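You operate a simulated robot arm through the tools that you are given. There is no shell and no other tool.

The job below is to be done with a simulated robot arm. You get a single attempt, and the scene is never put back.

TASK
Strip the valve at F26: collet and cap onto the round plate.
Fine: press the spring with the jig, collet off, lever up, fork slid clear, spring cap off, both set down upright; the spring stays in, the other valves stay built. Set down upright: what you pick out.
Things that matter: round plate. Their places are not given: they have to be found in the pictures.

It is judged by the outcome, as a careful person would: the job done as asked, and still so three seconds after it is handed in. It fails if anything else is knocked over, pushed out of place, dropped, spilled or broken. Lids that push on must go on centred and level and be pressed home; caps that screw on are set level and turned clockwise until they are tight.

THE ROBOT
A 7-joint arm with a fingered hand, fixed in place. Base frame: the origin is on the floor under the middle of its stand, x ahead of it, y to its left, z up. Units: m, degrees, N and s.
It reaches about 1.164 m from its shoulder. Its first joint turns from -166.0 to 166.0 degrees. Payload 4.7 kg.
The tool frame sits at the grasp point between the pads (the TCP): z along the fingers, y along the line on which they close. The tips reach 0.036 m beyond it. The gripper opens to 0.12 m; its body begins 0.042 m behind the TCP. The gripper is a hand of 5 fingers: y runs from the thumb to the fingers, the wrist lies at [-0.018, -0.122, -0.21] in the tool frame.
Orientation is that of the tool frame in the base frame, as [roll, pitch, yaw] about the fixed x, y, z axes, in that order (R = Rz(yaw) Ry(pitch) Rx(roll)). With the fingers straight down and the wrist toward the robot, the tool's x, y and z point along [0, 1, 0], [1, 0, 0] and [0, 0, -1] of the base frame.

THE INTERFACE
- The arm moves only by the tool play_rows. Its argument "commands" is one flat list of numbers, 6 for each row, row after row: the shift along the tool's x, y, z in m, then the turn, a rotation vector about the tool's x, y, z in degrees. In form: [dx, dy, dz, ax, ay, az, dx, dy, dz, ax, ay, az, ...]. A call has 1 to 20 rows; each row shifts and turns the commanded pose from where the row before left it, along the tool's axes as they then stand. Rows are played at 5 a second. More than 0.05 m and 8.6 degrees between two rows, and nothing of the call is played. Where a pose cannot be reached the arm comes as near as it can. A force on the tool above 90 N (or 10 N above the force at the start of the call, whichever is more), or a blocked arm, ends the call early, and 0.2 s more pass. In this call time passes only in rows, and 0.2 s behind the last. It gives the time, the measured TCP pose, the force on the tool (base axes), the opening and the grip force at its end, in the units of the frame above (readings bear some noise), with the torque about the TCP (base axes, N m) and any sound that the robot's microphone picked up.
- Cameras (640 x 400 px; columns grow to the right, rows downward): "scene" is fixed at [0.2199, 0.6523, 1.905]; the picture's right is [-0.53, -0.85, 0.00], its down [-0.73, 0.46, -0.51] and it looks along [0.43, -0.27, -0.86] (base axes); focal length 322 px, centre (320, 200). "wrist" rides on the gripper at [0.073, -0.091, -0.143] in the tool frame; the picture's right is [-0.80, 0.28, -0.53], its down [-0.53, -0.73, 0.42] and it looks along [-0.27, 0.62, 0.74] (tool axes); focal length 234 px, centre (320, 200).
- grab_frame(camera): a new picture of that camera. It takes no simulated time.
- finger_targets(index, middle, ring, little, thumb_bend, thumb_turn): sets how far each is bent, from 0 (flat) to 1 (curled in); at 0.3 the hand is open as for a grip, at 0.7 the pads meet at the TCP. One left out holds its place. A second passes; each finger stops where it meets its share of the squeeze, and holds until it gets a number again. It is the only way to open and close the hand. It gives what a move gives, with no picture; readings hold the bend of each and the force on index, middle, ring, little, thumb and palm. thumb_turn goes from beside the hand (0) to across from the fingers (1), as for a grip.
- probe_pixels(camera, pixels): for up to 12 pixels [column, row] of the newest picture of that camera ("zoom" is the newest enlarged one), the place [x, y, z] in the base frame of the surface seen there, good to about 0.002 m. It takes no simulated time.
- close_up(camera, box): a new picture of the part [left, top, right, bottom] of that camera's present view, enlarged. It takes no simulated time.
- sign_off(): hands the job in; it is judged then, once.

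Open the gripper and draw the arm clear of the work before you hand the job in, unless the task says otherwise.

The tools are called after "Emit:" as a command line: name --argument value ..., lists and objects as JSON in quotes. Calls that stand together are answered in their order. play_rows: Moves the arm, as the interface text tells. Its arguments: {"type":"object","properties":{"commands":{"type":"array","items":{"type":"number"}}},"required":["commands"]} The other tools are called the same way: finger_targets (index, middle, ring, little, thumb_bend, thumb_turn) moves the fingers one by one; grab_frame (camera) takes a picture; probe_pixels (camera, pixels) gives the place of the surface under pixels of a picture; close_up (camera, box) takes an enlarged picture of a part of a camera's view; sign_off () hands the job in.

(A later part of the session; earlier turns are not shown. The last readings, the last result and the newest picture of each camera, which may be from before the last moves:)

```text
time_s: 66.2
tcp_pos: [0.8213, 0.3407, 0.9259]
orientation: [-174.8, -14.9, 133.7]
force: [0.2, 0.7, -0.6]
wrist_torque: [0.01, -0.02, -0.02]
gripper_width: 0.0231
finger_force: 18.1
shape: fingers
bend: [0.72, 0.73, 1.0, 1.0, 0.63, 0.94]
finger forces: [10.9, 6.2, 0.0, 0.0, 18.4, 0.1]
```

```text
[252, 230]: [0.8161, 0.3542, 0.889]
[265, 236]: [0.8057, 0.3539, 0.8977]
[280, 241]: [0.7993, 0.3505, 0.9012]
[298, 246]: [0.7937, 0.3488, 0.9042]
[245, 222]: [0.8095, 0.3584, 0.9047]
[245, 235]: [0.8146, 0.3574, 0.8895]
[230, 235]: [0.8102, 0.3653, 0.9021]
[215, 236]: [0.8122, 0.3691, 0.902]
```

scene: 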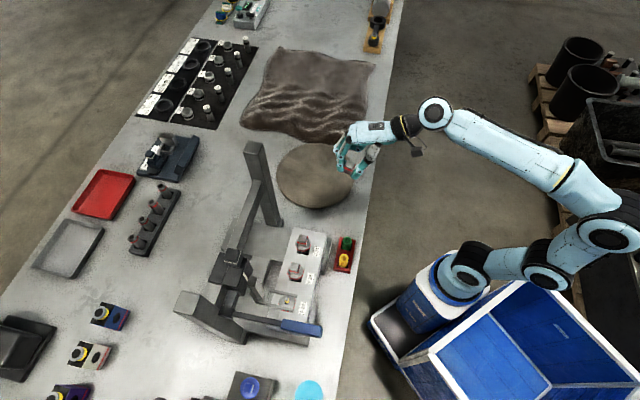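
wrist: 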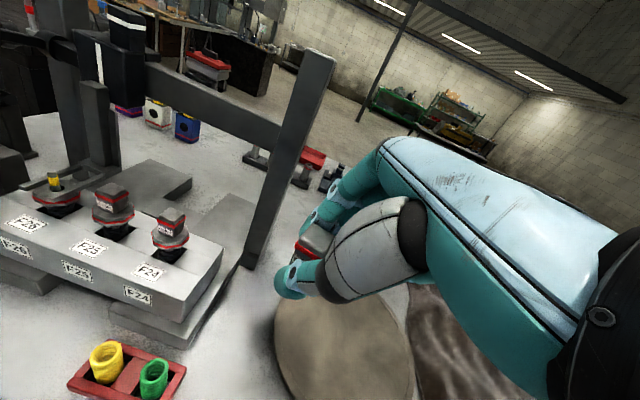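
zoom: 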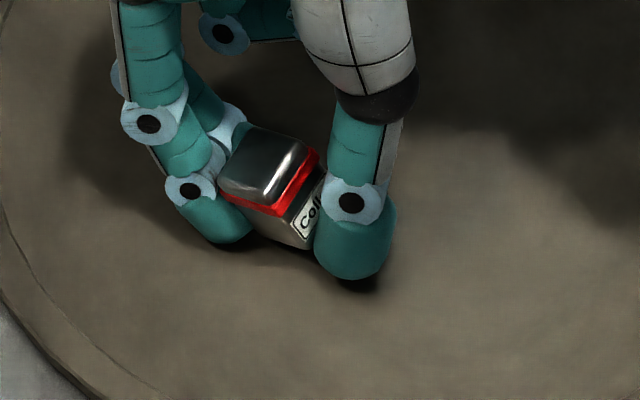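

Bottom edge now about 0.895–0.898 at the back. I lower 2–3 mm more until light contact.

Emit:
play_rows --commands '[-0.0005, 0.0002, 0.0019, 0, 0, 0, 0, 0, 0, 0, 0, 0]'

Emit:
play_rows --commands '[-0.0003, 0.0001, 0.001, 0, 0, 0, 0, 0, 0, 0, 0, 0]'

```text
time_s: 66.8
tcp_pos: [0.822, 0.3395, 0.9258]
orientation: [-174.8, -14.9, 133.7]
force: [1.0, 1.1, 5.6]
wrist_torque: [0.13, 0.0, 0.01]
gripper_width: 0.0229
finger_force: 21.5
shape: fingers
bend: [0.72, 0.73, 1.0, 1.0, 0.63, 0.94]
finger forces: [18.4, 6.0, 0.0, 0.0, 18.9, 0.1]
```

```text
time_s: 67.4
tcp_pos: [0.822, 0.3399, 0.925]
orientation: [-174.9, -14.9, 133.6]
force: [3.9, 3.7, 15.5]
wrist_torque: [0.32, -0.11, -0.02]
gripper_width: 0.0229
finger_force: 26.7
shape: fingers
bend: [0.72, 0.73, 1.0, 1.0, 0.63, 0.94]
finger forces: [28.2, 5.8, 0.1, 0.0, 19.2, 0.1]
```

The index tip is now the one touching. I rise 1.5 mm, then ease the grip: fingers held about where they are, thumb opening slightly.

Emit:
play_rows --commands '[0.0006, -0.0002, -0.0024, 0, 0, 0, 0, 0, 0, 0, 0, 0]'

Emit:
finger_targets --index 0.71 --middle 0.72 --thumb_bend 0.61

Emit:
close_up --camera "scene" --box '[291, 165, 326, 200]'

Emit:
probe_pixels --camera "zoom" --pixels '[[250, 150], [285, 165], [240, 190], [275, 200], [265, 236], [280, 241], [298, 246]]'

```text
time_s: 68.0
tcp_pos: [0.8214, 0.3391, 0.926]
orientation: [-174.9, -15.0, 133.6]
force: [2.6, 2.6, 8.8]
wrist_torque: [0.22, -0.04, -0.03]
gripper_width: 0.0232
finger_force: 22.4
shape: fingers
bend: [0.72, 0.73, 1.0, 1.0, 0.63, 0.94]
finger forces: [20.1, 6.1, 0.0, 0.0, 18.7, 0.0]
```

```text
time_s: 69.0
tcp_pos: [0.8202, 0.3397, 0.9247]
orientation: [-174.9, -15.0, 133.6]
force: [1.9, 2.6, 8.4]
wrist_torque: [0.14, -0.08, 0.02]
gripper_width: 0.0249
finger_force: 10.0
shape: fingers
bend: [0.71, 0.72, 1.0, 1.0, 0.57, 0.96]
finger forces: [9.0, 5.8, 0.0, 0.0, 5.7, 0.0]
```

```text
11.43 times, centred on (308, 182) of scene
```

zoom: 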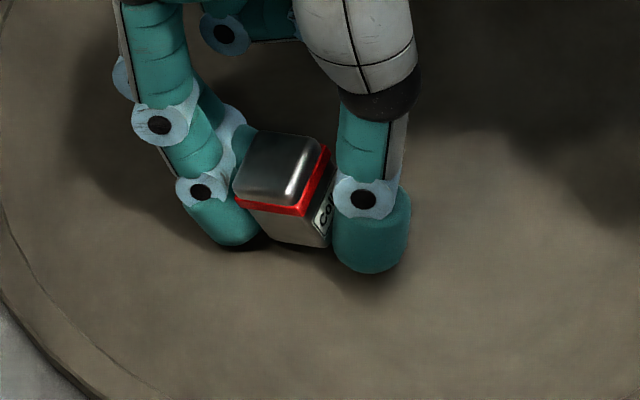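

```text
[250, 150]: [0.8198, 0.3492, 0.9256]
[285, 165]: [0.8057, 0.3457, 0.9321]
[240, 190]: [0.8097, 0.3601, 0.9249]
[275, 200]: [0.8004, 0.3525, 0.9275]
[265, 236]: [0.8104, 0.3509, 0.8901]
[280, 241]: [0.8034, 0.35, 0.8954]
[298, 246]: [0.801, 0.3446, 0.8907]
```

The collet has eased down (bottom near 0.893) and leans on the fingers, thumb at 5.7 N. I open the thumb further in small steps so it rocks upright guided.

Emit:
finger_targets --thumb_bend 0.53

Emit:
close_up --camera "scene" --box '[291, 165, 326, 200]'

Emit:
probe_pixels --camera "zoom" --pixels '[[250, 150], [285, 160], [245, 190], [285, 195], [280, 240], [310, 245], [325, 235]]'

```text
time_s: 70.0
tcp_pos: [0.821, 0.3397, 0.9231]
orientation: [-174.9, -15.0, 133.7]
force: [-0.9, -0.7, 1.1]
wrist_torque: [-0.03, 0.01, -0.02]
gripper_width: 0.0278
finger_force: 1.5
shape: fingers
bend: [0.71, 0.72, 1.0, 1.0, 0.52, 0.97]
finger forces: [0.2, 1.9, 0.1, 0.0, 1.0, 0.0]
```

```text
11.43 times, centred on (308, 182) of scene
```

zoom: 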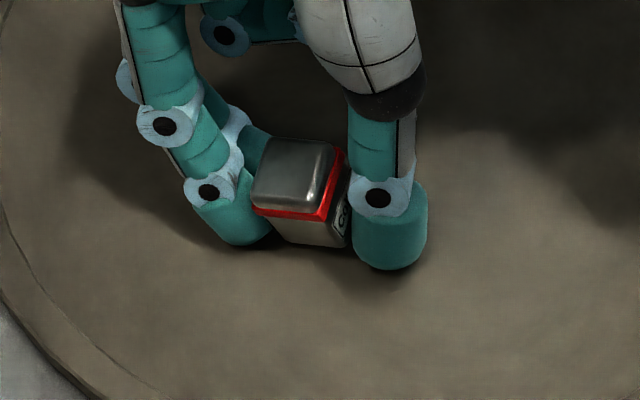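

```text
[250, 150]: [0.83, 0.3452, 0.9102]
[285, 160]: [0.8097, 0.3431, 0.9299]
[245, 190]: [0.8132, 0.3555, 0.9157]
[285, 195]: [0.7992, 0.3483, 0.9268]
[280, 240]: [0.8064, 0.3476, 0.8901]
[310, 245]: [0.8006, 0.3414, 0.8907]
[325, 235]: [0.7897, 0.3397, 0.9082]
```

The collet now rests on the plate and follows the thumb. I open the thumb to 0.47.

Emit:
finger_targets --thumb_bend 0.47

Emit:
close_up --camera "scene" --box '[291, 165, 326, 200]'

Emit:
probe_pixels --camera "zoom" --pixels '[[275, 150], [320, 155], [270, 190], [315, 200], [300, 175], [290, 242], [330, 248]]'

```text
time_s: 71.0
tcp_pos: [0.8211, 0.3399, 0.9253]
orientation: [-174.9, -15.0, 133.7]
force: [-0.5, 0.2, 0.0]
wrist_torque: [-0.02, 0.02, -0.01]
gripper_width: 0.0356
finger_force: 0.4
shape: fingers
bend: [0.71, 0.72, 1.0, 1.0, 0.47, 0.97]
finger forces: [0.0, 0.0, 0.0, 0.1, 0.1, 0.0]
```

```text
11.43 times, centred on (308, 182) of scene
```

zoom: 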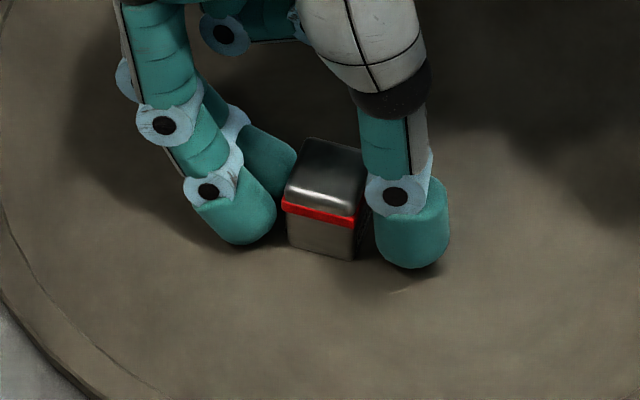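

```text
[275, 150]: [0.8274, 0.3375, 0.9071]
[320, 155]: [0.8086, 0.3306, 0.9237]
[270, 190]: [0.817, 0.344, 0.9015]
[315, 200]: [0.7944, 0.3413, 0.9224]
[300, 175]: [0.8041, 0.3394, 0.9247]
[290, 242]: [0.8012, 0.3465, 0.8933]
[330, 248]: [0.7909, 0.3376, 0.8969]
```

The collet stands free and upright on the plate (top 0.923–0.925 level, no forces). I open the thumb more and then the fingers a little, then rise straight up.

Emit:
finger_targets --thumb_bend 0.36 --index 0.69 --middle 0.68

Emit:
close_up --camera "scene" --box '[291, 165, 326, 200]'

```text
time_s: 72.0
tcp_pos: [0.8223, 0.3392, 0.9258]
orientation: [-175.0, -14.8, 133.7]
force: [0.7, 1.4, 10.9]
wrist_torque: [-0.06, -0.07, 0.03]
gripper_width: 0.0547
finger_force: 6.1
shape: fingers
bend: [0.69, 0.72, 1.0, 1.0, 0.36, 0.97]
finger forces: [1.3, 10.7, 0.1, 0.0, 0.0, 0.0]
```

```text
11.43 times, centred on (308, 182) of scene
```

zoom: 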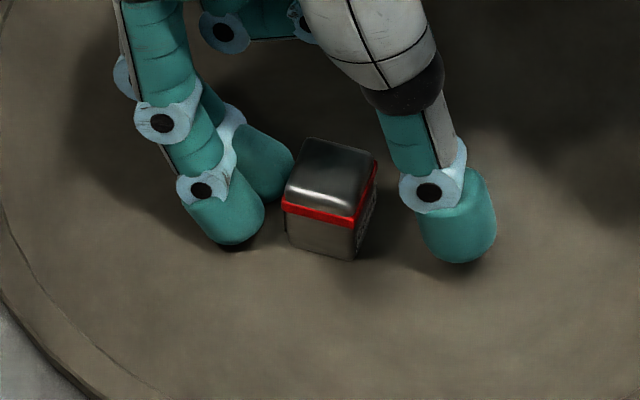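

The middle finger presses on the plate as it opens; I raise the hand straight up now.

Emit:
play_rows --commands '[0.0013, -0.0004, -0.0048, 0, 0, 0, 0.0026, -0.0009, -0.0096, 0, 0, 0, 0.0026, -0.0009, -0.0096, 0, 0, 0, 0.0026, -0.0009, -0.0096, 0, 0, 0, 0.0026, -0.0009, -0.0096, 0, 0, 0, 0.0026, -0.0009, -0.0096, 0, 0, 0, 0.0026, -0.0009, -0.0096, 0, 0, 0, 0, 0, 0, 0, 0, 0]'

Emit:
close_up --camera "scene" --box '[281, 150, 336, 205]'

```text
time_s: 73.8
tcp_pos: [0.8215, 0.339, 0.9899]
orientation: [-174.8, -15.0, 133.6]
force: [-0.1, 0.6, 0.5]
wrist_torque: [0.0, -0.01, 0.01]
gripper_width: 0.0551
finger_force: 0.1
shape: fingers
bend: [0.69, 0.68, 1.0, 1.0, 0.36, 0.97]
finger forces: [0.0, 0.0, 0.0, 0.0, 0.1, 0.0]
```

```text
7.27 times, centred on (308, 178) of scene
```

zoom: 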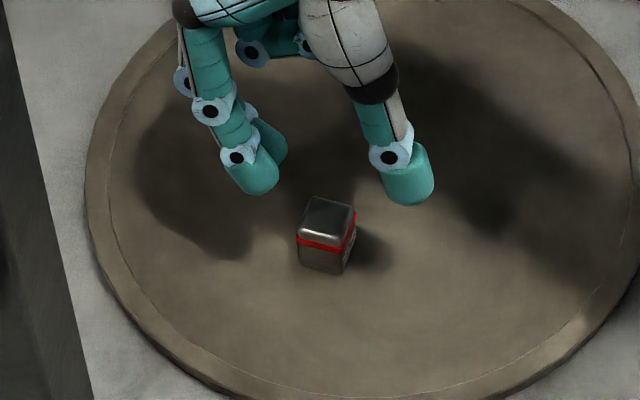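

The collet stands upright at zoom (328,235) on the plate. Next I go back for the lever: rise, undo the lean, and tilt the hand forward 70°.

Emit:
play_rows --commands '[0.0103, -0.0035, -0.0385, 0, 0, 0, 0.0103, -0.0035, -0.0385, 0, 0, 0, 0.0103, -0.0035, -0.0385, 0, 0, 0, 0.0103, -0.0035, -0.0385, 0, 0, 0, 0, 0, 0, 0, -7.5, 0, 0, 0, 0, 0, -7.5, 0, 0, 0, 0, -7.5, 0, 0, 0, 0, 0, -7.5, 0, 0, 0, 0, 0, -7.5, 0, 0, 0, 0, 0, -7.5, 0, 0, 0, 0, 0, -7.5, 0, 0, 0, 0, 0, -7.5, 0, 0, 0, 0, 0, -7.5, 0, 0, 0, 0, 0, -7.5, 0, 0, 0, 0, 0, -7.5, 0, 0, 0, 0, 0, -7.5, 0, 0]'

Emit:
finger_targets --index 0.5 --middle 0.5 --ring 0.5 --little 0.5 --thumb_bend 0.45

Emit:
close_up --camera "scene" --box '[250, 120, 390, 230]'

```text
time_s: 77.2
tcp_pos: [0.8208, 0.3389, 1.1501]
orientation: [109.8, 0.1, 134.8]
force: [-0.6, -0.7, 1.2]
wrist_torque: [-0.03, 0.05, -0.04]
gripper_width: 0.055
finger_force: 0.0
shape: fingers
bend: [0.69, 0.68, 1.0, 1.0, 0.36, 0.97]
finger forces: [0.0, 0.0, 0.0, 0.0, 0.0, 0.0]
```

```text
time_s: 78.2
tcp_pos: [0.8216, 0.3384, 1.15]
orientation: [110.0, 0.0, 134.9]
force: [-0.6, 0.5, 0.2]
wrist_torque: [-0.03, -0.01, 0.0]
gripper_width: 0.0707
finger_force: 0.1
shape: fingers
bend: [0.5, 0.5, 0.5, 0.5, 0.45, 0.97]
finger forces: [0.0, 0.0, 0.0, 0.1, 0.0, 0.1]
```

```text
3.64 times, centred on (320, 175) of scene
```

zoom: 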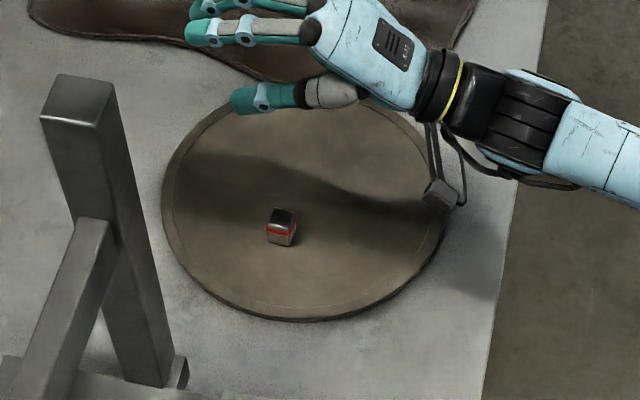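

The collet remains upright. I move back (-n) and then left along the front of the jig to just right of the lever handle.

Emit:
play_rows --commands '[0, -0.0013, -0.0353, 0, 0, 0, 0, -0.0013, -0.0353, 0, 0, 0, 0, -0.0013, -0.0353, 0, 0, 0, 0, -0.0013, -0.0353, 0, 0, 0, 0, -0.0013, -0.0353, 0, 0, 0, 0.0415, 0, 0, 0, 0, 0, 0.0415, 0, 0, 0, 0, 0, 0.0415, 0, 0, 0, 0, 0, 0.0415, 0, 0, 0, 0, 0, 0.0415, 0, 0, 0, 0, 0, 0.0415, 0, 0, 0, 0, 0, 0.0415, 0, 0, 0, 0, 0, 0.0415, 0, 0, 0, 0, 0, 0.0415, 0, 0, 0, 0, 0, 0.0415, 0, 0, 0, 0, 0, 0.0415, 0, 0, 0, 0, 0, 0, 0, 0, 0, 0, 0]'

Emit:
close_up --camera "scene" --box '[200, 220, 360, 350]'

Emit:
grab_frame --camera "wrist"

```text
time_s: 81.8
tcp_pos: [0.5871, 0.3371, 1.2056]
orientation: [110.1, 0.1, 135.3]
force: [0.1, -0.5, 0.1]
wrist_torque: [0.01, 0.02, 0.05]
gripper_width: 0.0706
finger_force: 0.0
shape: fingers
bend: [0.5, 0.5, 0.5, 0.5, 0.45, 0.98]
finger forces: [0.1, 0.0, 0.1, 0.1, 0.1, 0.1]
out of reach, approached as far as the arm can: row 10, 11, 12, 13, 14, 15, 16
```

```text
3.08 times, centred on (280, 285) of scene
```

zoom: 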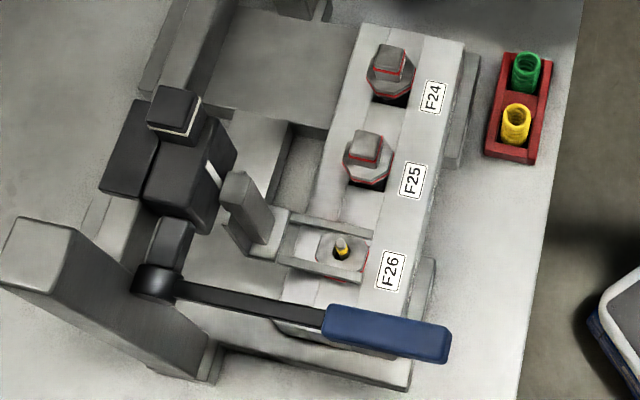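

```text
taken
```

wrist: 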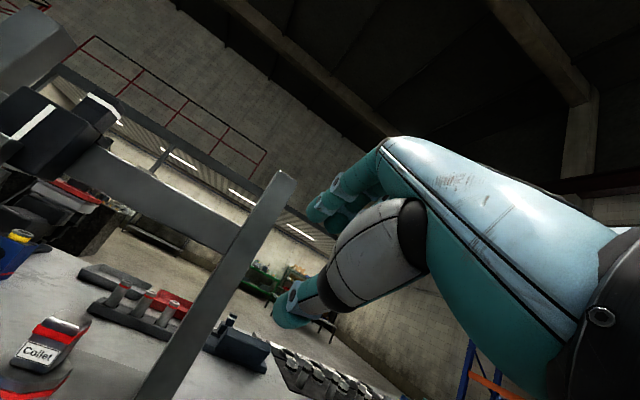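

The arm ran out of reach sideways at (0.587,0.337), probably folded too close. I go forward and up first, then sideways above the valves' front.

Emit:
play_rows --commands '[0, 0.0244, 0.0196, 0, 0, 0, 0, 0.0244, 0.0196, 0, 0, 0, 0, 0.0244, 0.0196, 0, 0, 0, 0, 0.0244, 0.0196, 0, 0, 0, 0.0417, 0, 0, 0, 0, 0, 0.0417, 0, 0, 0, 0, 0, 0.0417, 0, 0, 0, 0, 0, 0, 0, 0, 0, 0, 0]'

Emit:
grab_frame --camera "scene"

```text
time_s: 83.6
tcp_pos: [0.6237, 0.4501, 1.2535]
orientation: [115.7, 5.9, 138.8]
force: [-0.7, 0.5, -0.2]
wrist_torque: [0.02, 0.02, 0.0]
gripper_width: 0.0705
finger_force: 0.1
shape: fingers
bend: [0.5, 0.5, 0.5, 0.5, 0.45, 0.98]
finger forces: [0.0, 0.1, 0.0, 0.0, 0.0, 0.2]
out of reach, approached as far as the arm can: row 5, 6, 7
```

```text
taken
```

scene: 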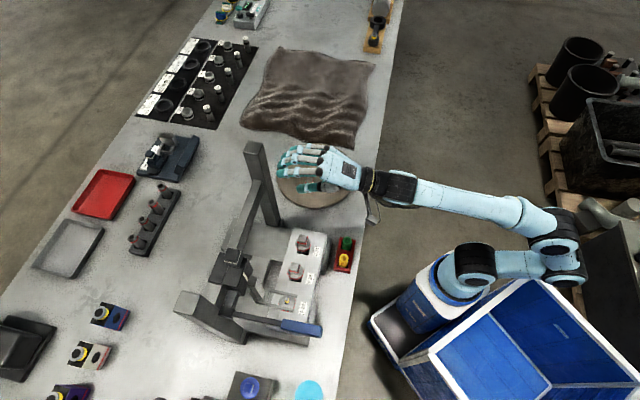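

The arm's configuration blocks this with the 70° tilt; going out I had used a smaller tilt. I reduce the tilt to 30° here first, then travel.

Emit:
play_rows --commands '[0, 0, 0, 8.5, 0, 0, 0, 0, 0, 8.5, 0, 0, 0, 0, 0, 8.5, 0, 0, 0, 0, 0, 8.5, 0, 0, 0, 0, 0, 0, 0, 0]'

```text
time_s: 84.8
tcp_pos: [0.6132, 0.4624, 1.2526]
orientation: [148.1, 3.8, 137.4]
force: [0.9, 2.3, -2.2]
wrist_torque: [0.02, 0.05, 0.04]
gripper_width: 0.0705
finger_force: 0.0
shape: fingers
bend: [0.5, 0.5, 0.5, 0.5, 0.45, 0.98]
finger forces: [0.1, 0.0, 0.0, 0.0, 0.0, 0.0]
```

Orientation is nearly restored. A small force shows (2–3 N), so I check the surroundings before moving.

Emit:
close_up --camera "scene" --box '[220, 120, 400, 300]'

Emit:
play_rows --commands '[0, 0, 0, 0, 0, 0, 0, 0, 0, 0, 0, 0]'

```text
2.22 times, centred on (310, 210) of scene
```

zoom: 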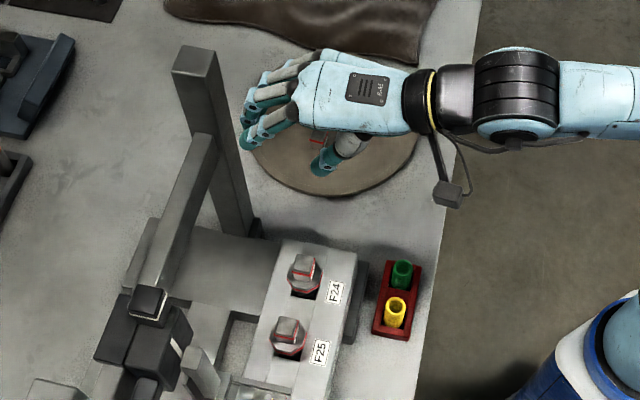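

```text
time_s: 85.4
tcp_pos: [0.6128, 0.4602, 1.2568]
orientation: [147.7, 3.8, 137.4]
force: [1.0, -0.3, -0.3]
wrist_torque: [-0.03, 0.0, -0.01]
gripper_width: 0.0707
finger_force: 0.0
shape: fingers
bend: [0.5, 0.5, 0.5, 0.5, 0.45, 0.98]
finger forces: [0.1, 0.1, 0.0, 0.1, 0.0, 0.0]
```

No real contact, but the index is near the right-hand pillar. I back off, straighten the orientation, and travel left with the 30° tilt.

Emit:
play_rows --commands '[0, -0.034, -0.0212, 0, 0, 0, 0, -0.034, -0.0212, 0, 0, 0, 0, 0, 0, 2.2, 1.95, 4.05, 0.0395, 0, 0, 0, 0, 0, 0.0395, 0, 0, 0, 0, 0, 0.0395, 0, 0, 0, 0, 0, 0.0395, 0, 0, 0, 0, 0, 0, 0, 0, 0, 0, 0]'

Emit:
grab_frame --camera "scene"

```text
time_s: 87.2
tcp_pos: [0.4456, 0.514, 1.2569]
orientation: [149.7, -0.1, 134.9]
force: [0.5, 0.8, -0.6]
wrist_torque: [-0.04, 0.0, -0.04]
gripper_width: 0.0708
finger_force: 0.0
shape: fingers
bend: [0.5, 0.5, 0.5, 0.5, 0.45, 0.98]
finger forces: [0.0, 0.1, 0.0, 0.1, 0.0, 0.0]
```

```text
taken
```

scene: 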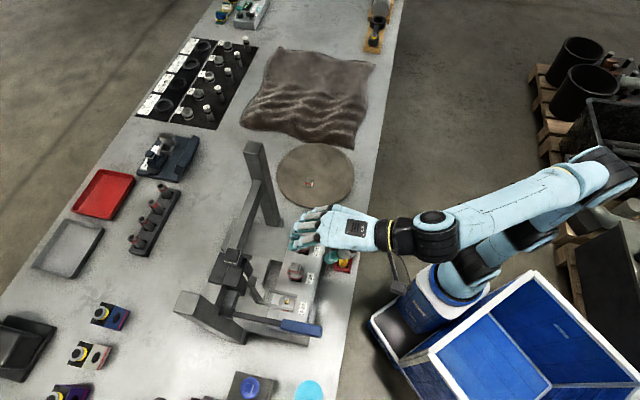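

Orientation is now clean (α=30) at (0.446,0.514,1.257). I try the 70° tilt here, then approach the lever from its right side.

Emit:
play_rows --commands '[0, 0, 0, -8, 0, 0, 0, 0, 0, -8, 0, 0, 0, 0, 0, -8, 0, 0, 0, 0, 0, -8, 0, 0, 0, 0, 0, -8, 0, 0, 0, 0, 0, 0, 0, 0]'

```text
time_s: 88.6
tcp_pos: [0.4454, 0.512, 1.2556]
orientation: [109.7, 0.0, 134.8]
force: [0.5, 0.8, 0.8]
wrist_torque: [-0.04, 0.01, 0.02]
gripper_width: 0.0705
finger_force: 0.1
shape: fingers
bend: [0.5, 0.5, 0.5, 0.5, 0.45, 0.98]
finger forces: [0.0, 0.0, 0.0, 0.1, 0.1, 0.1]
```

The tilt worked. I go to the lever's right side at the height I left it, then slide left so the handle enters between thumb and fingers.

Emit:
play_rows --commands '[0.02, -0.0188, -0.002, 0, 0, 0, 0.02, -0.0188, -0.002, 0, 0, 0, 0.02, -0.0188, -0.002, 0, 0, 0, 0, 0, 0, 0, 0, 0]'

Emit:
close_up --camera "scene" --box '[220, 230, 380, 350]'

Emit:
grab_frame --camera "wrist"

```text
time_s: 89.6
tcp_pos: [0.3864, 0.5376, 1.2057]
orientation: [109.9, 0.0, 134.9]
force: [-0.5, -1.2, -0.1]
wrist_torque: [-0.05, -0.01, -0.03]
gripper_width: 0.0708
finger_force: 0.0
shape: fingers
bend: [0.5, 0.5, 0.5, 0.5, 0.45, 0.98]
finger forces: [0.0, 0.0, 0.0, 0.1, 0.0, 0.0]
```

```text
3.33 times, centred on (300, 290) of scene
```

zoom: 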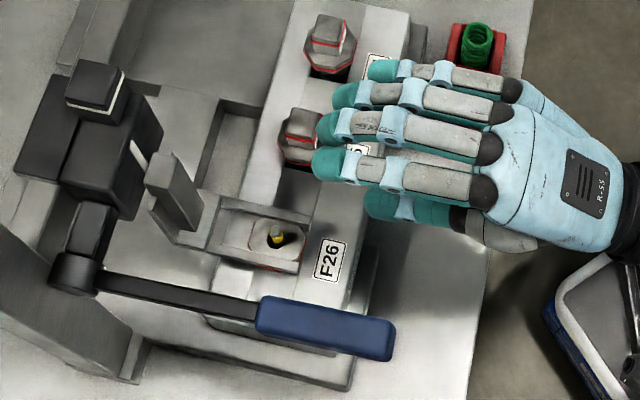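

```text
taken
```

wrist: 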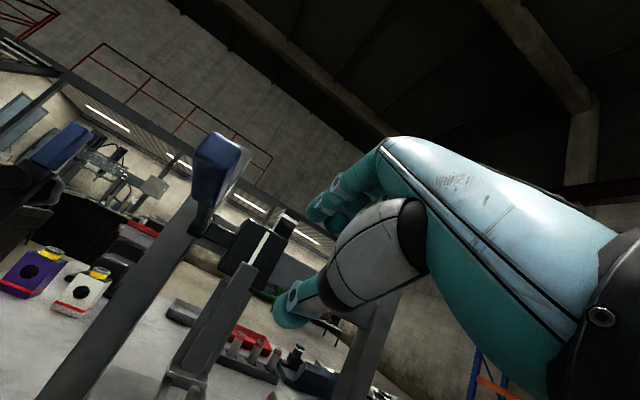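

Positions match the earlier exit. I slide left 10 cm around the handle.

Emit:
play_rows --commands '[0.0249, 0, 0, 0, 0, 0, 0.0249, 0, 0, 0, 0, 0, 0.0249, 0, 0, 0, 0, 0, 0.0249, 0, 0, 0, 0, 0, 0, 0, 0, 0, 0, 0]'

Emit:
close_up --camera "scene" --box '[220, 230, 380, 350]'

Emit:
grab_frame --camera "wrist"

```text
time_s: 90.8
tcp_pos: [0.3155, 0.6094, 1.2062]
orientation: [109.9, -0.1, 135.0]
force: [-0.5, -0.2, 0.3]
wrist_torque: [0.0, 0.02, -0.02]
gripper_width: 0.0706
finger_force: 0.1
shape: fingers
bend: [0.5, 0.5, 0.5, 0.5, 0.45, 0.98]
finger forces: [0.1, 0.0, 0.1, 0.0, 0.1, 0.0]
```

```text
3.33 times, centred on (300, 290) of scene
```

zoom: 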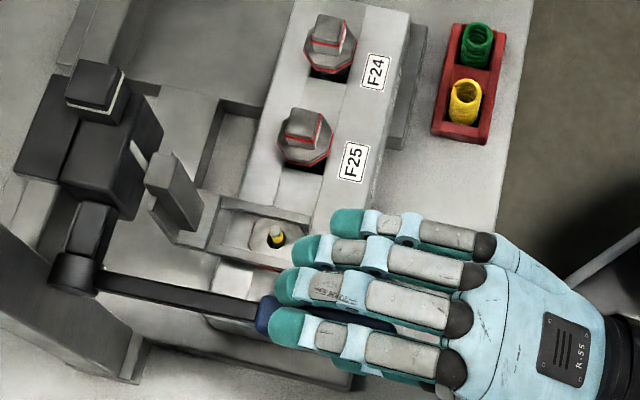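

```text
taken
```

wrist: 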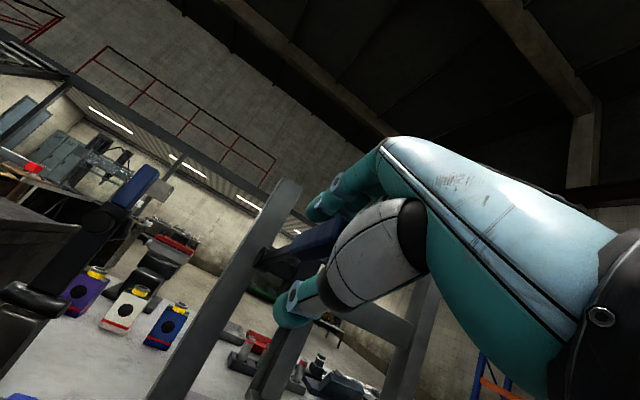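

The handle is caged again. I narrow the cage slightly and start lifting the lever along its arc, first two steps only.

Emit:
finger_targets --index 0.55 --middle 0.55 --thumb_bend 0.56

Emit:
play_rows --commands '[0, 0.0269, -0.0051, 4, 0, 0, 0, 0.0272, -0.003, 4, 0, 0, 0, 0, 0, 0, 0, 0]'

Emit:
close_up --camera "scene" --box '[200, 230, 360, 350]'

```text
time_s: 91.8
tcp_pos: [0.3149, 0.6097, 1.2064]
orientation: [109.8, 0.0, 134.8]
force: [-0.2, -0.1, 0.1]
wrist_torque: [-0.01, 0.0, 0.0]
gripper_width: 0.0473
finger_force: 0.0
shape: fingers
bend: [0.55, 0.55, 0.5, 0.5, 0.56, 0.98]
finger forces: [0.1, 0.1, 0.1, 0.1, 0.0, 0.0]
```

```text
time_s: 92.6
tcp_pos: [0.3255, 0.6184, 1.2592]
orientation: [117.8, 0.0, 134.9]
force: [-0.1, -0.2, -0.5]
wrist_torque: [-0.01, 0.02, 0.03]
gripper_width: 0.0471
finger_force: 0.8
shape: fingers
bend: [0.55, 0.55, 0.5, 0.5, 0.56, 0.97]
finger forces: [0.0, 0.1, 0.1, 0.1, 0.2, 0.0]
```

```text
3.33 times, centred on (280, 290) of scene
```

zoom: 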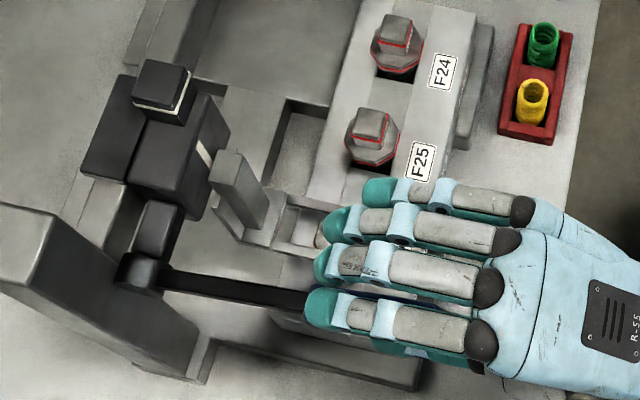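

I probe the rod to see if the lever follows the hand upward.

Emit:
probe_pixels --camera "zoom" --pixels '[[180, 280], [230, 290], [280, 298], [310, 215], [235, 165], [330, 240]]'

```text
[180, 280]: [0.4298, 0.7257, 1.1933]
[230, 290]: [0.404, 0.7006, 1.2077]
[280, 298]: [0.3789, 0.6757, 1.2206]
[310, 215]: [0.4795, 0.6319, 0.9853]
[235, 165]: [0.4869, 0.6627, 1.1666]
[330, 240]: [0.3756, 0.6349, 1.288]
```

The lever follows (now about 70°). I continue the arc for four more steps.

Emit:
play_rows --commands '[0, 0.0273, -0.0007, 4, 0, 0, 0, 0.0274, 0.0013, 4, 0, 0, 0, 0.0272, 0.0033, 4, 0, 0, 0, 0.0267, 0.0056, 4, 0, 0, 0, 0, 0, 0, 0, 0]'

Emit:
close_up --camera "scene" --box '[200, 220, 360, 340]'

Emit:
probe_pixels --camera "zoom" --pixels '[[180, 310], [200, 315], [235, 195], [160, 300]]'

```text
time_s: 93.8
tcp_pos: [0.3722, 0.6671, 1.3444]
orientation: [133.8, 0.0, 134.9]
force: [-1.0, -1.3, -0.2]
wrist_torque: [-0.05, 0.03, 0.04]
gripper_width: 0.0492
finger_force: 0.4
shape: fingers
bend: [0.55, 0.55, 0.5, 0.5, 0.55, 0.98]
finger forces: [0.1, 0.0, 0.0, 0.1, 1.4, 0.1]
```

```text
3.33 times, centred on (280, 280) of scene
```

zoom: 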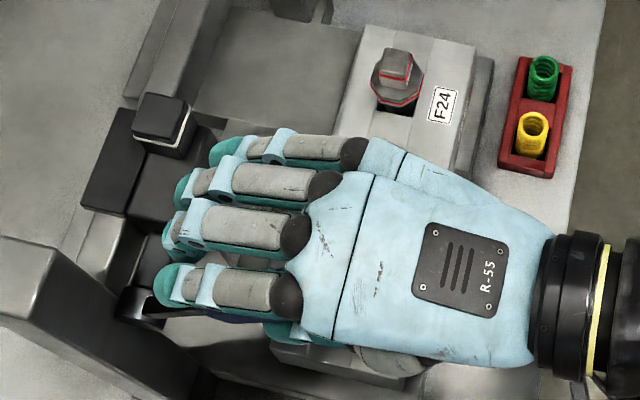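

```text
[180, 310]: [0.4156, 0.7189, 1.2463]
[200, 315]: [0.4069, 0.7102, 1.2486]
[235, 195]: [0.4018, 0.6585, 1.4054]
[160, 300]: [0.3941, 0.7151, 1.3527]
```

Still following with only 1.4 N on the thumb. I finish the arc to vertical with the remaining four steps.

Emit:
play_rows --commands '[0, 0.0263, 0.0077, 4, 0, 0, 0, 0.0255, 0.0097, 4, 0, 0, 0, 0.0248, 0.0116, 4, 0, 0, 0, 0.0237, 0.0136, 4, 0, 0, 0, 0, 0, 0, 0, 0]'

Emit:
close_up --camera "scene" --box '[180, 200, 360, 340]'

Emit:
close_up --camera "wrist" --box '[160, 150, 400, 400]'

```text
time_s: 95.0
tcp_pos: [0.4463, 0.7378, 1.3745]
orientation: [149.7, 0.0, 134.8]
force: [-1.8, -1.1, 0.6]
wrist_torque: [0.0, 0.02, 0.02]
gripper_width: 0.0476
finger_force: 0.5
shape: fingers
bend: [0.55, 0.55, 0.5, 0.5, 0.55, 0.98]
finger forces: [0.0, 0.0, 0.0, 0.1, 1.0, 0.0]
```

```text
2.86 times, centred on (270, 270) of scene
```

zoom: 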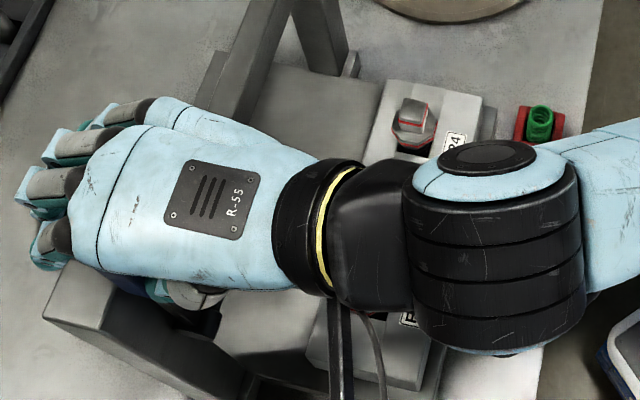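

```text
1.60 times, centred on (280, 275) of wrist
```

zoom: 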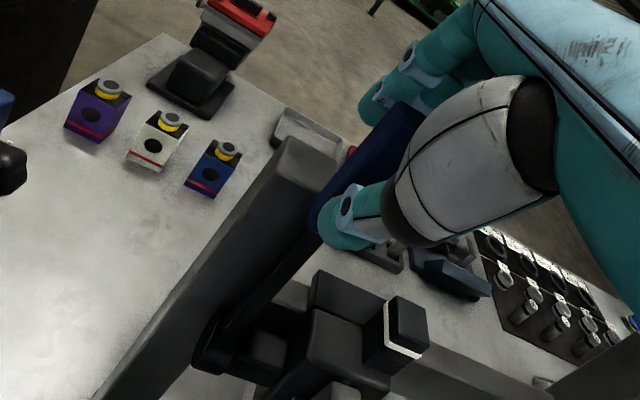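

The hand is at the top of the arc. I probe the lever's angle.

Emit:
probe_pixels --camera "zoom" --pixels '[[380, 140], [350, 175], [325, 205], [290, 265], [250, 310], [212, 345], [340, 335], [380, 370]]'

```text
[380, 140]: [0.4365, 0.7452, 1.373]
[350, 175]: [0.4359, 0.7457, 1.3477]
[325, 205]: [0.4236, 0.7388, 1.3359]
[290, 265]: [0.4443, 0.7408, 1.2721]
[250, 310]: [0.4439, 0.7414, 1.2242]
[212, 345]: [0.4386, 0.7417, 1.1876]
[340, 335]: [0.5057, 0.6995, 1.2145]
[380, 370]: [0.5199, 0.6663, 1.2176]
```

The lever is vertical again (handle n≈0.836, hub n≈0.835–0.838). I shift 5 mm forward and grip the handle to slide the carriage to the right.

Emit:
play_rows --commands '[0, 0.0043, 0.0025, 0, 0, 0, 0, 0, 0, 0, 0, 0]'

Emit:
finger_targets --index 0.75 --middle 0.75 --thumb_bend 0.75

Emit:
close_up --camera "wrist" --box '[160, 150, 400, 400]'

Emit:
probe_pixels --camera "zoom" --pixels '[[385, 135], [350, 175], [290, 265], [250, 310]]'

```text
time_s: 95.6
tcp_pos: [0.449, 0.7421, 1.3769]
orientation: [149.8, -0.1, 135.1]
force: [-4.6, -4.6, 4.5]
wrist_torque: [-0.23, 0.24, 0.04]
gripper_width: 0.0511
finger_force: 3.8
shape: fingers
bend: [0.55, 0.55, 0.5, 0.5, 0.54, 0.97]
finger forces: [0.0, 0.1, 0.0, 0.1, 7.1, 0.1]
```

```text
time_s: 96.6
tcp_pos: [0.4497, 0.7426, 1.3755]
orientation: [149.7, -0.1, 135.0]
force: [-2.2, -4.6, 4.6]
wrist_torque: [-0.65, 0.62, 0.05]
gripper_width: 0.0276
finger_force: 18.4
shape: fingers
bend: [0.73, 0.71, 0.5, 0.5, 0.57, 0.97]
finger forces: [9.9, 6.3, 0.0, 0.0, 21.7, 0.0]
```

```text
1.60 times, centred on (280, 275) of wrist
```

zoom: 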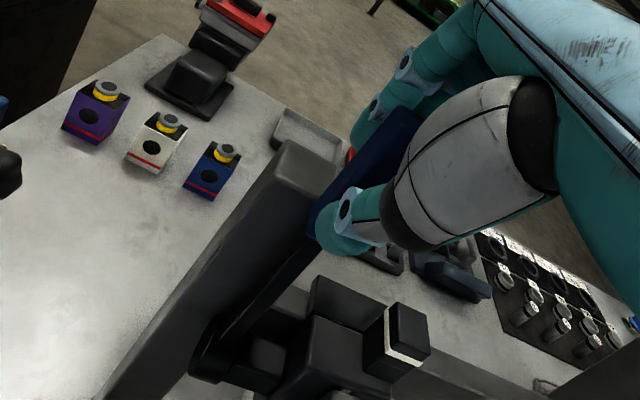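

```text
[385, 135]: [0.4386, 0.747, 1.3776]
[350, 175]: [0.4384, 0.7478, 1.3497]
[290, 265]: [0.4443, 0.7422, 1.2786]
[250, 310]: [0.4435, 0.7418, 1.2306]
```

Gripped with the lever against its upper stop. I slide the carriage right in 2 cm steps, 8 cm first.

Emit:
play_rows --commands '[-0.01, 0, 0, 0, 0, 0, -0.015, 0, 0, 0, 0, 0, -0.015, 0, 0, 0, 0, 0, -0.015, 0, 0, 0, 0, 0, -0.015, 0, 0, 0, 0, 0, -0.01, 0, 0, 0, 0, 0, 0, 0, 0, 0, 0, 0]'

Emit:
close_up --camera "wrist" --box '[160, 150, 400, 400]'

Emit:
close_up --camera "scene" --box '[180, 200, 360, 340]'

```text
time_s: 98.2
tcp_pos: [0.508, 0.6854, 1.3741]
orientation: [149.7, 0.0, 134.7]
force: [0.9, -6.3, 0.7]
wrist_torque: [-0.62, 0.52, 0.08]
gripper_width: 0.0276
finger_force: 18.6
shape: fingers
bend: [0.73, 0.72, 0.5, 0.5, 0.58, 0.97]
finger forces: [9.2, 7.9, 0.0, 0.0, 20.2, 0.0]
```

```text
1.60 times, centred on (280, 275) of wrist
```

zoom: 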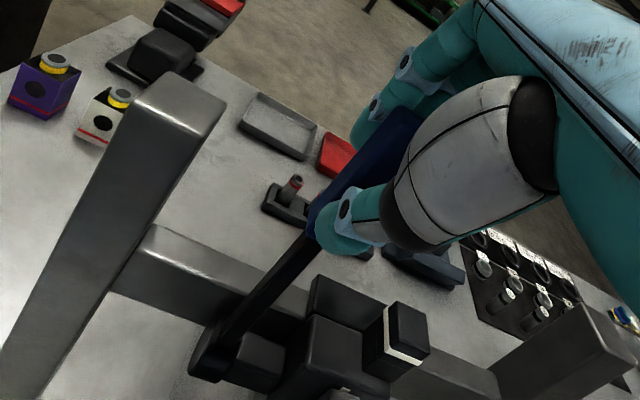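

```text
2.86 times, centred on (270, 270) of scene
```

zoom: 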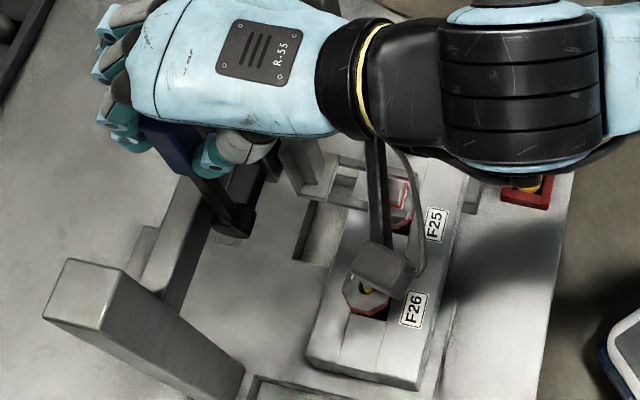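

The carriage moved with the hand (fork now at F25). I slide another 8.5 cm so the fork returns to its starting place at F24, well clear.

Emit:
play_rows --commands '[-0.01, 0, 0, 0, 0, 0, -0.015, 0, 0, 0, 0, 0, -0.015, 0, 0, 0, 0, 0, -0.015, 0, 0, 0, 0, 0, -0.015, 0, 0, 0, 0, 0, -0.015, 0, 0, 0, 0, 0, 0, 0, 0, 0, 0, 0]'

Emit:
close_up --camera "wrist" --box '[160, 150, 400, 400]'

Emit:
close_up --camera "scene" --box '[200, 160, 380, 340]'

```text
time_s: 99.8
tcp_pos: [0.5672, 0.6236, 1.3745]
orientation: [149.7, -0.1, 134.9]
force: [0.3, -3.9, 3.6]
wrist_torque: [-0.47, 0.43, 0.04]
gripper_width: 0.0278
finger_force: 17.0
shape: fingers
bend: [0.73, 0.74, 0.5, 0.5, 0.58, 0.96]
finger forces: [9.2, 8.2, 0.0, 0.0, 16.6, 0.0]
```

```text
1.60 times, centred on (280, 275) of wrist
```

zoom: 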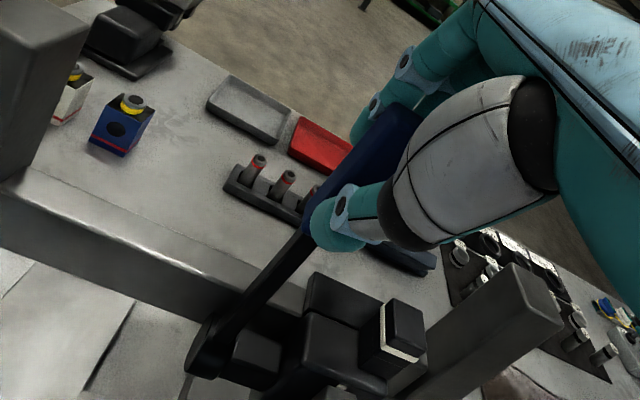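

```text
2.22 times, centred on (290, 250) of scene
```

zoom: 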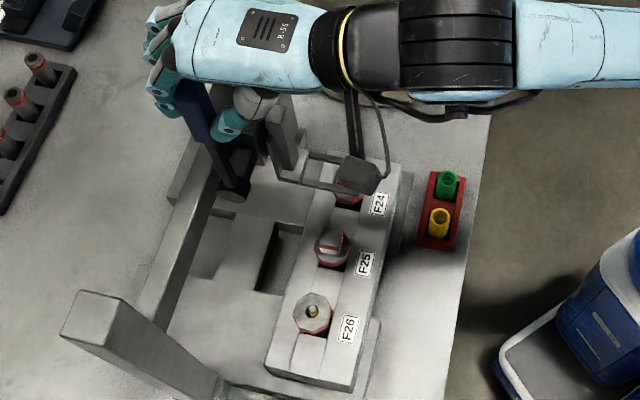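

The fork is back at F24 and F26's cap is clear at zoom (313,315). I release the lever: fingers (behind it) first so it can't be pulled forward, then the thumb.

Emit:
finger_targets --index 0.45 --middle 0.45 --ring 0.4 --little 0.4

Emit:
finger_targets --thumb_bend 0.45

Emit:
close_up --camera "wrist" --box '[160, 150, 400, 400]'

Emit:
probe_pixels --camera "zoom" --pixels '[[385, 135], [350, 175], [290, 260], [250, 300], [205, 350]]'

```text
time_s: 100.8
tcp_pos: [0.5664, 0.6241, 1.3752]
orientation: [149.8, -0.1, 134.9]
force: [-9.1, -10.1, -1.6]
wrist_torque: [-0.47, 0.35, 0.05]
gripper_width: 0.0634
finger_force: 6.8
shape: fingers
bend: [0.45, 0.45, 0.4, 0.4, 0.58, 0.97]
finger forces: [0.1, 0.0, 0.0, 0.0, 13.8, 0.0]
```

```text
time_s: 101.8
tcp_pos: [0.5667, 0.6243, 1.3752]
orientation: [149.8, 0.0, 134.9]
force: [-0.4, 1.1, 0.4]
wrist_torque: [0.04, 0.01, 0.0]
gripper_width: 0.0778
finger_force: 0.0
shape: fingers
bend: [0.45, 0.45, 0.4, 0.4, 0.45, 0.97]
finger forces: [0.1, 0.0, 0.0, 0.0, 0.0, 0.1]
```

```text
1.60 times, centred on (280, 275) of wrist
```

zoom: 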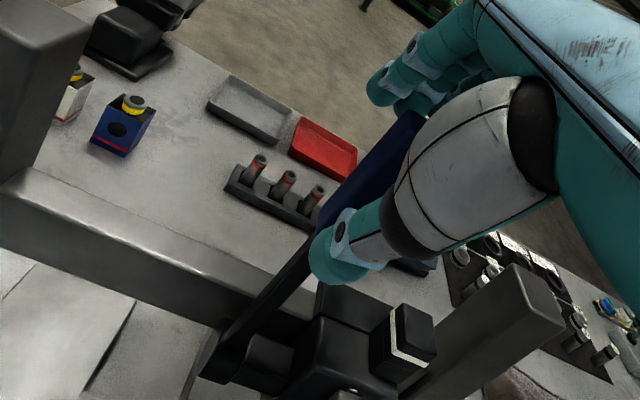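

```text
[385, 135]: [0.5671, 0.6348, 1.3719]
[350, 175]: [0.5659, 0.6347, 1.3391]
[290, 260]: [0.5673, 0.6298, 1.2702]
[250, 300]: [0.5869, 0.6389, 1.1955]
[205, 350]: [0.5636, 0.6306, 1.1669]
```

The lever stays upright and no forces remain. I slide the hand out to the right by 9 cm and then back toward the robot.

Emit:
play_rows --commands '[-0.02, 0, 0, 0, 0, 0, -0.025, 0, 0, 0, 0, 0, -0.025, 0, 0, 0, 0, 0, -0.02, 0, 0, 0, 0, 0, 0, -0.0346, -0.02, 0, 0, 0, 0, -0.0346, -0.02, 0, 0, 0, 0, -0.0346, -0.02, 0, 0, 0, 0, -0.0346, -0.02, 0, 0, 0, 0, 0, 0, 0, 0, 0]'

Emit:
close_up --camera "scene" --box '[200, 160, 380, 340]'

Emit:
grab_frame --camera "wrist"

```text
time_s: 103.8
tcp_pos: [0.5169, 0.4492, 1.3741]
orientation: [150.0, 0.1, 134.9]
force: [-0.5, -0.1, 0.5]
wrist_torque: [-0.02, -0.01, 0.03]
gripper_width: 0.0781
finger_force: 0.1
shape: fingers
bend: [0.45, 0.45, 0.4, 0.4, 0.45, 0.98]
finger forces: [0.0, 0.1, 0.1, 0.1, 0.1, 0.1]
```

```text
2.22 times, centred on (290, 250) of scene
```

zoom: 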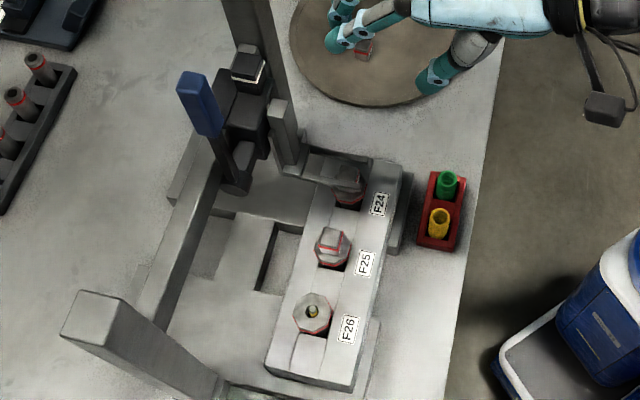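

```text
taken
```

wrist: 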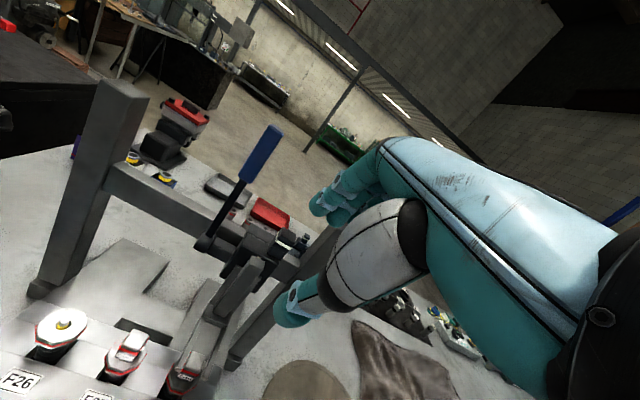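

The lever is upright, fork over F24, and F26's cap lies free. I zoom on F26's cap and on the fork at F24.

Emit:
close_up --camera "scene" --box '[270, 270, 310, 320]'

Emit:
probe_pixels --camera "zoom" --pixels '[[330, 150], [280, 180], [380, 200], [330, 230], [320, 185], [335, 200], [260, 240], [340, 265], [345, 170], [250, 200], [390, 235], [300, 145]]'

Emit:
close_up --camera "scene" --box '[275, 215, 325, 265]'

```text
8.00 times, centred on (290, 295) of scene
```

zoom: 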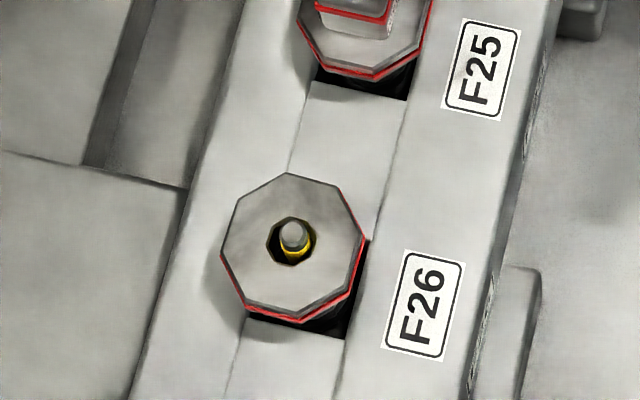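

```text
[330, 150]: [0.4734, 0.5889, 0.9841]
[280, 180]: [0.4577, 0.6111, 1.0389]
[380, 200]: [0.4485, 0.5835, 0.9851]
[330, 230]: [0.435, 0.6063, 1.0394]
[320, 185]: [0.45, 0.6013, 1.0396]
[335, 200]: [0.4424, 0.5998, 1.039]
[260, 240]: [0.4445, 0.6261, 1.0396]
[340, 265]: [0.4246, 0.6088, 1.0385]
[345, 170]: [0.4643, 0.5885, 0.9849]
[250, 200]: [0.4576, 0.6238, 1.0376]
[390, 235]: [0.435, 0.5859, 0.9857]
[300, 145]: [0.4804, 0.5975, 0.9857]
```

```text
8.00 times, centred on (300, 240) of scene
```

zoom: 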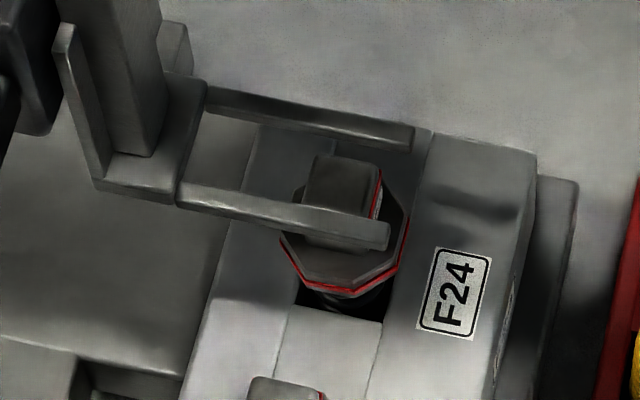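

F26's cap top is at z 1.039, centre about (0.438,0.616), octagon with flats facing front and back. I lower, straighten the hand to vertical fingers, curl ring and little, and move over F26.

Emit:
play_rows --commands '[0, -0.02, 0.0347, 0, 0, 0, 0, -0.02, 0.0347, 0, 0, 0, 0, -0.02, 0.0347, 0, 0, 0, 0, 0, 0, 7.5, 0, 0, 0, 0, 0, 7.5, 0, 0, 0, 0, 0, 7.5, 0, 0, 0, 0, 0, 7.5, 0, 0, 0.0337, 0.0034, 0.008, 0, 0, 0, 0.0337, 0.0034, 0.008, 0, 0, 0, 0.0337, 0.0034, 0.008, 0, 0, 0, 0.0337, 0.0034, 0.008, 0, 0, 0, 0.0337, 0.0034, 0.008, 0, 0, 0, 0, 0, 0, 0, 0, 0]'

Emit:
finger_targets --ring 1.0 --little 1.0 --index 0.45 --middle 0.45 --thumb_bend 0.42

Emit:
grab_frame --camera "wrist"

Emit:
close_up --camera "scene" --box '[230, 220, 370, 340]'

```text
time_s: 106.6
tcp_pos: [0.3884, 0.5925, 1.1813]
orientation: [179.8, 0.0, 135.0]
force: [0.9, 0.5, 0.6]
wrist_torque: [0.02, 0.01, -0.04]
gripper_width: 0.0779
finger_force: 0.0
shape: fingers
bend: [0.45, 0.45, 0.4, 0.4, 0.45, 0.98]
finger forces: [0.0, 0.0, 0.1, 0.1, 0.0, 0.0]
out of reach, approached as far as the arm can: row 6, 7
```

```text
time_s: 107.6
tcp_pos: [0.3892, 0.5931, 1.1809]
orientation: [179.8, 0.0, 134.9]
force: [-0.1, 0.6, 0.6]
wrist_torque: [0.04, 0.03, -0.03]
gripper_width: 0.0821
finger_force: 0.1
shape: fingers
bend: [0.45, 0.45, 1.0, 1.0, 0.42, 0.98]
finger forces: [0.1, 0.1, 0.0, 0.0, 0.0, 0.1]
```

```text
taken
```

wrist: 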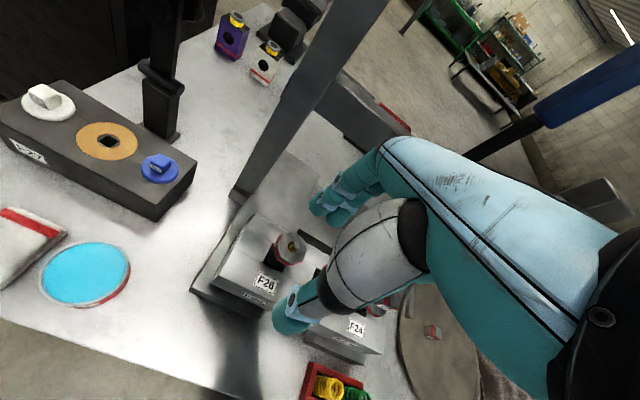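

```text
3.33 times, centred on (300, 280) of scene
```

zoom: 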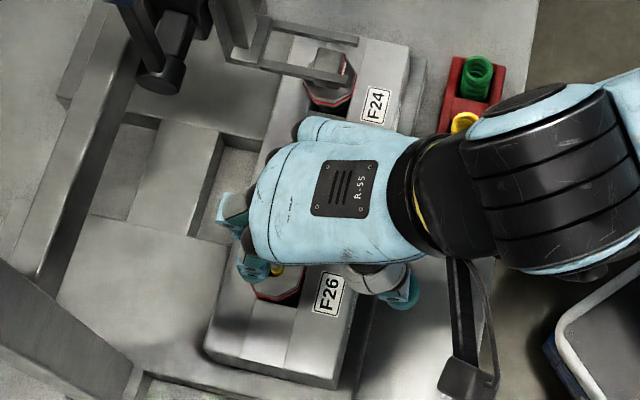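

The hand is vertical at (0.389,0.593,1.181). I take a close wrist view of the F26 cap to judge its thickness and the stem.

Emit:
close_up --camera "wrist" --box '[250, 210, 330, 290]'

Emit:
probe_pixels --camera "zoom" --pixels '[[325, 140], [340, 120], [370, 190], [270, 160], [290, 210], [280, 225], [275, 245], [340, 245], [330, 260], [380, 150], [430, 180], [250, 200]]'

```text
5.00 times, centred on (290, 250) of wrist
```

zoom: 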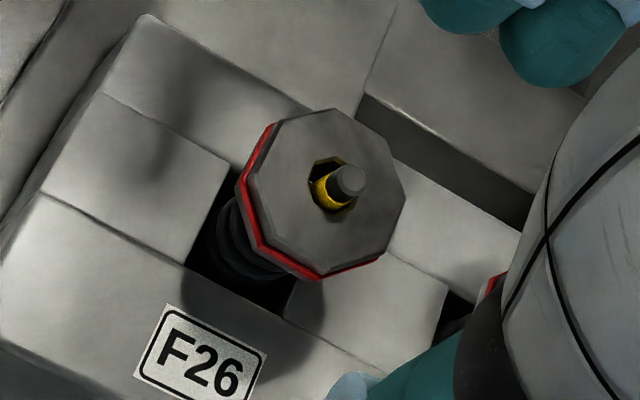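

```text
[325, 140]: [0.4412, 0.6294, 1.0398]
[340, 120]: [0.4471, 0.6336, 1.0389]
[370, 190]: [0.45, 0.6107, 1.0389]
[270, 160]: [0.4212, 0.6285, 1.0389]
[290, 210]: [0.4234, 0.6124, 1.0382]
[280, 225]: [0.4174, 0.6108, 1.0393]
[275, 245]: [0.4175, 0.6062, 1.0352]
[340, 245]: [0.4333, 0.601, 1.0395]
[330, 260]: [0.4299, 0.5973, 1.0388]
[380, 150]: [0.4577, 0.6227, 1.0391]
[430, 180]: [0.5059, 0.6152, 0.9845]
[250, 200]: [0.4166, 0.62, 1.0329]
```

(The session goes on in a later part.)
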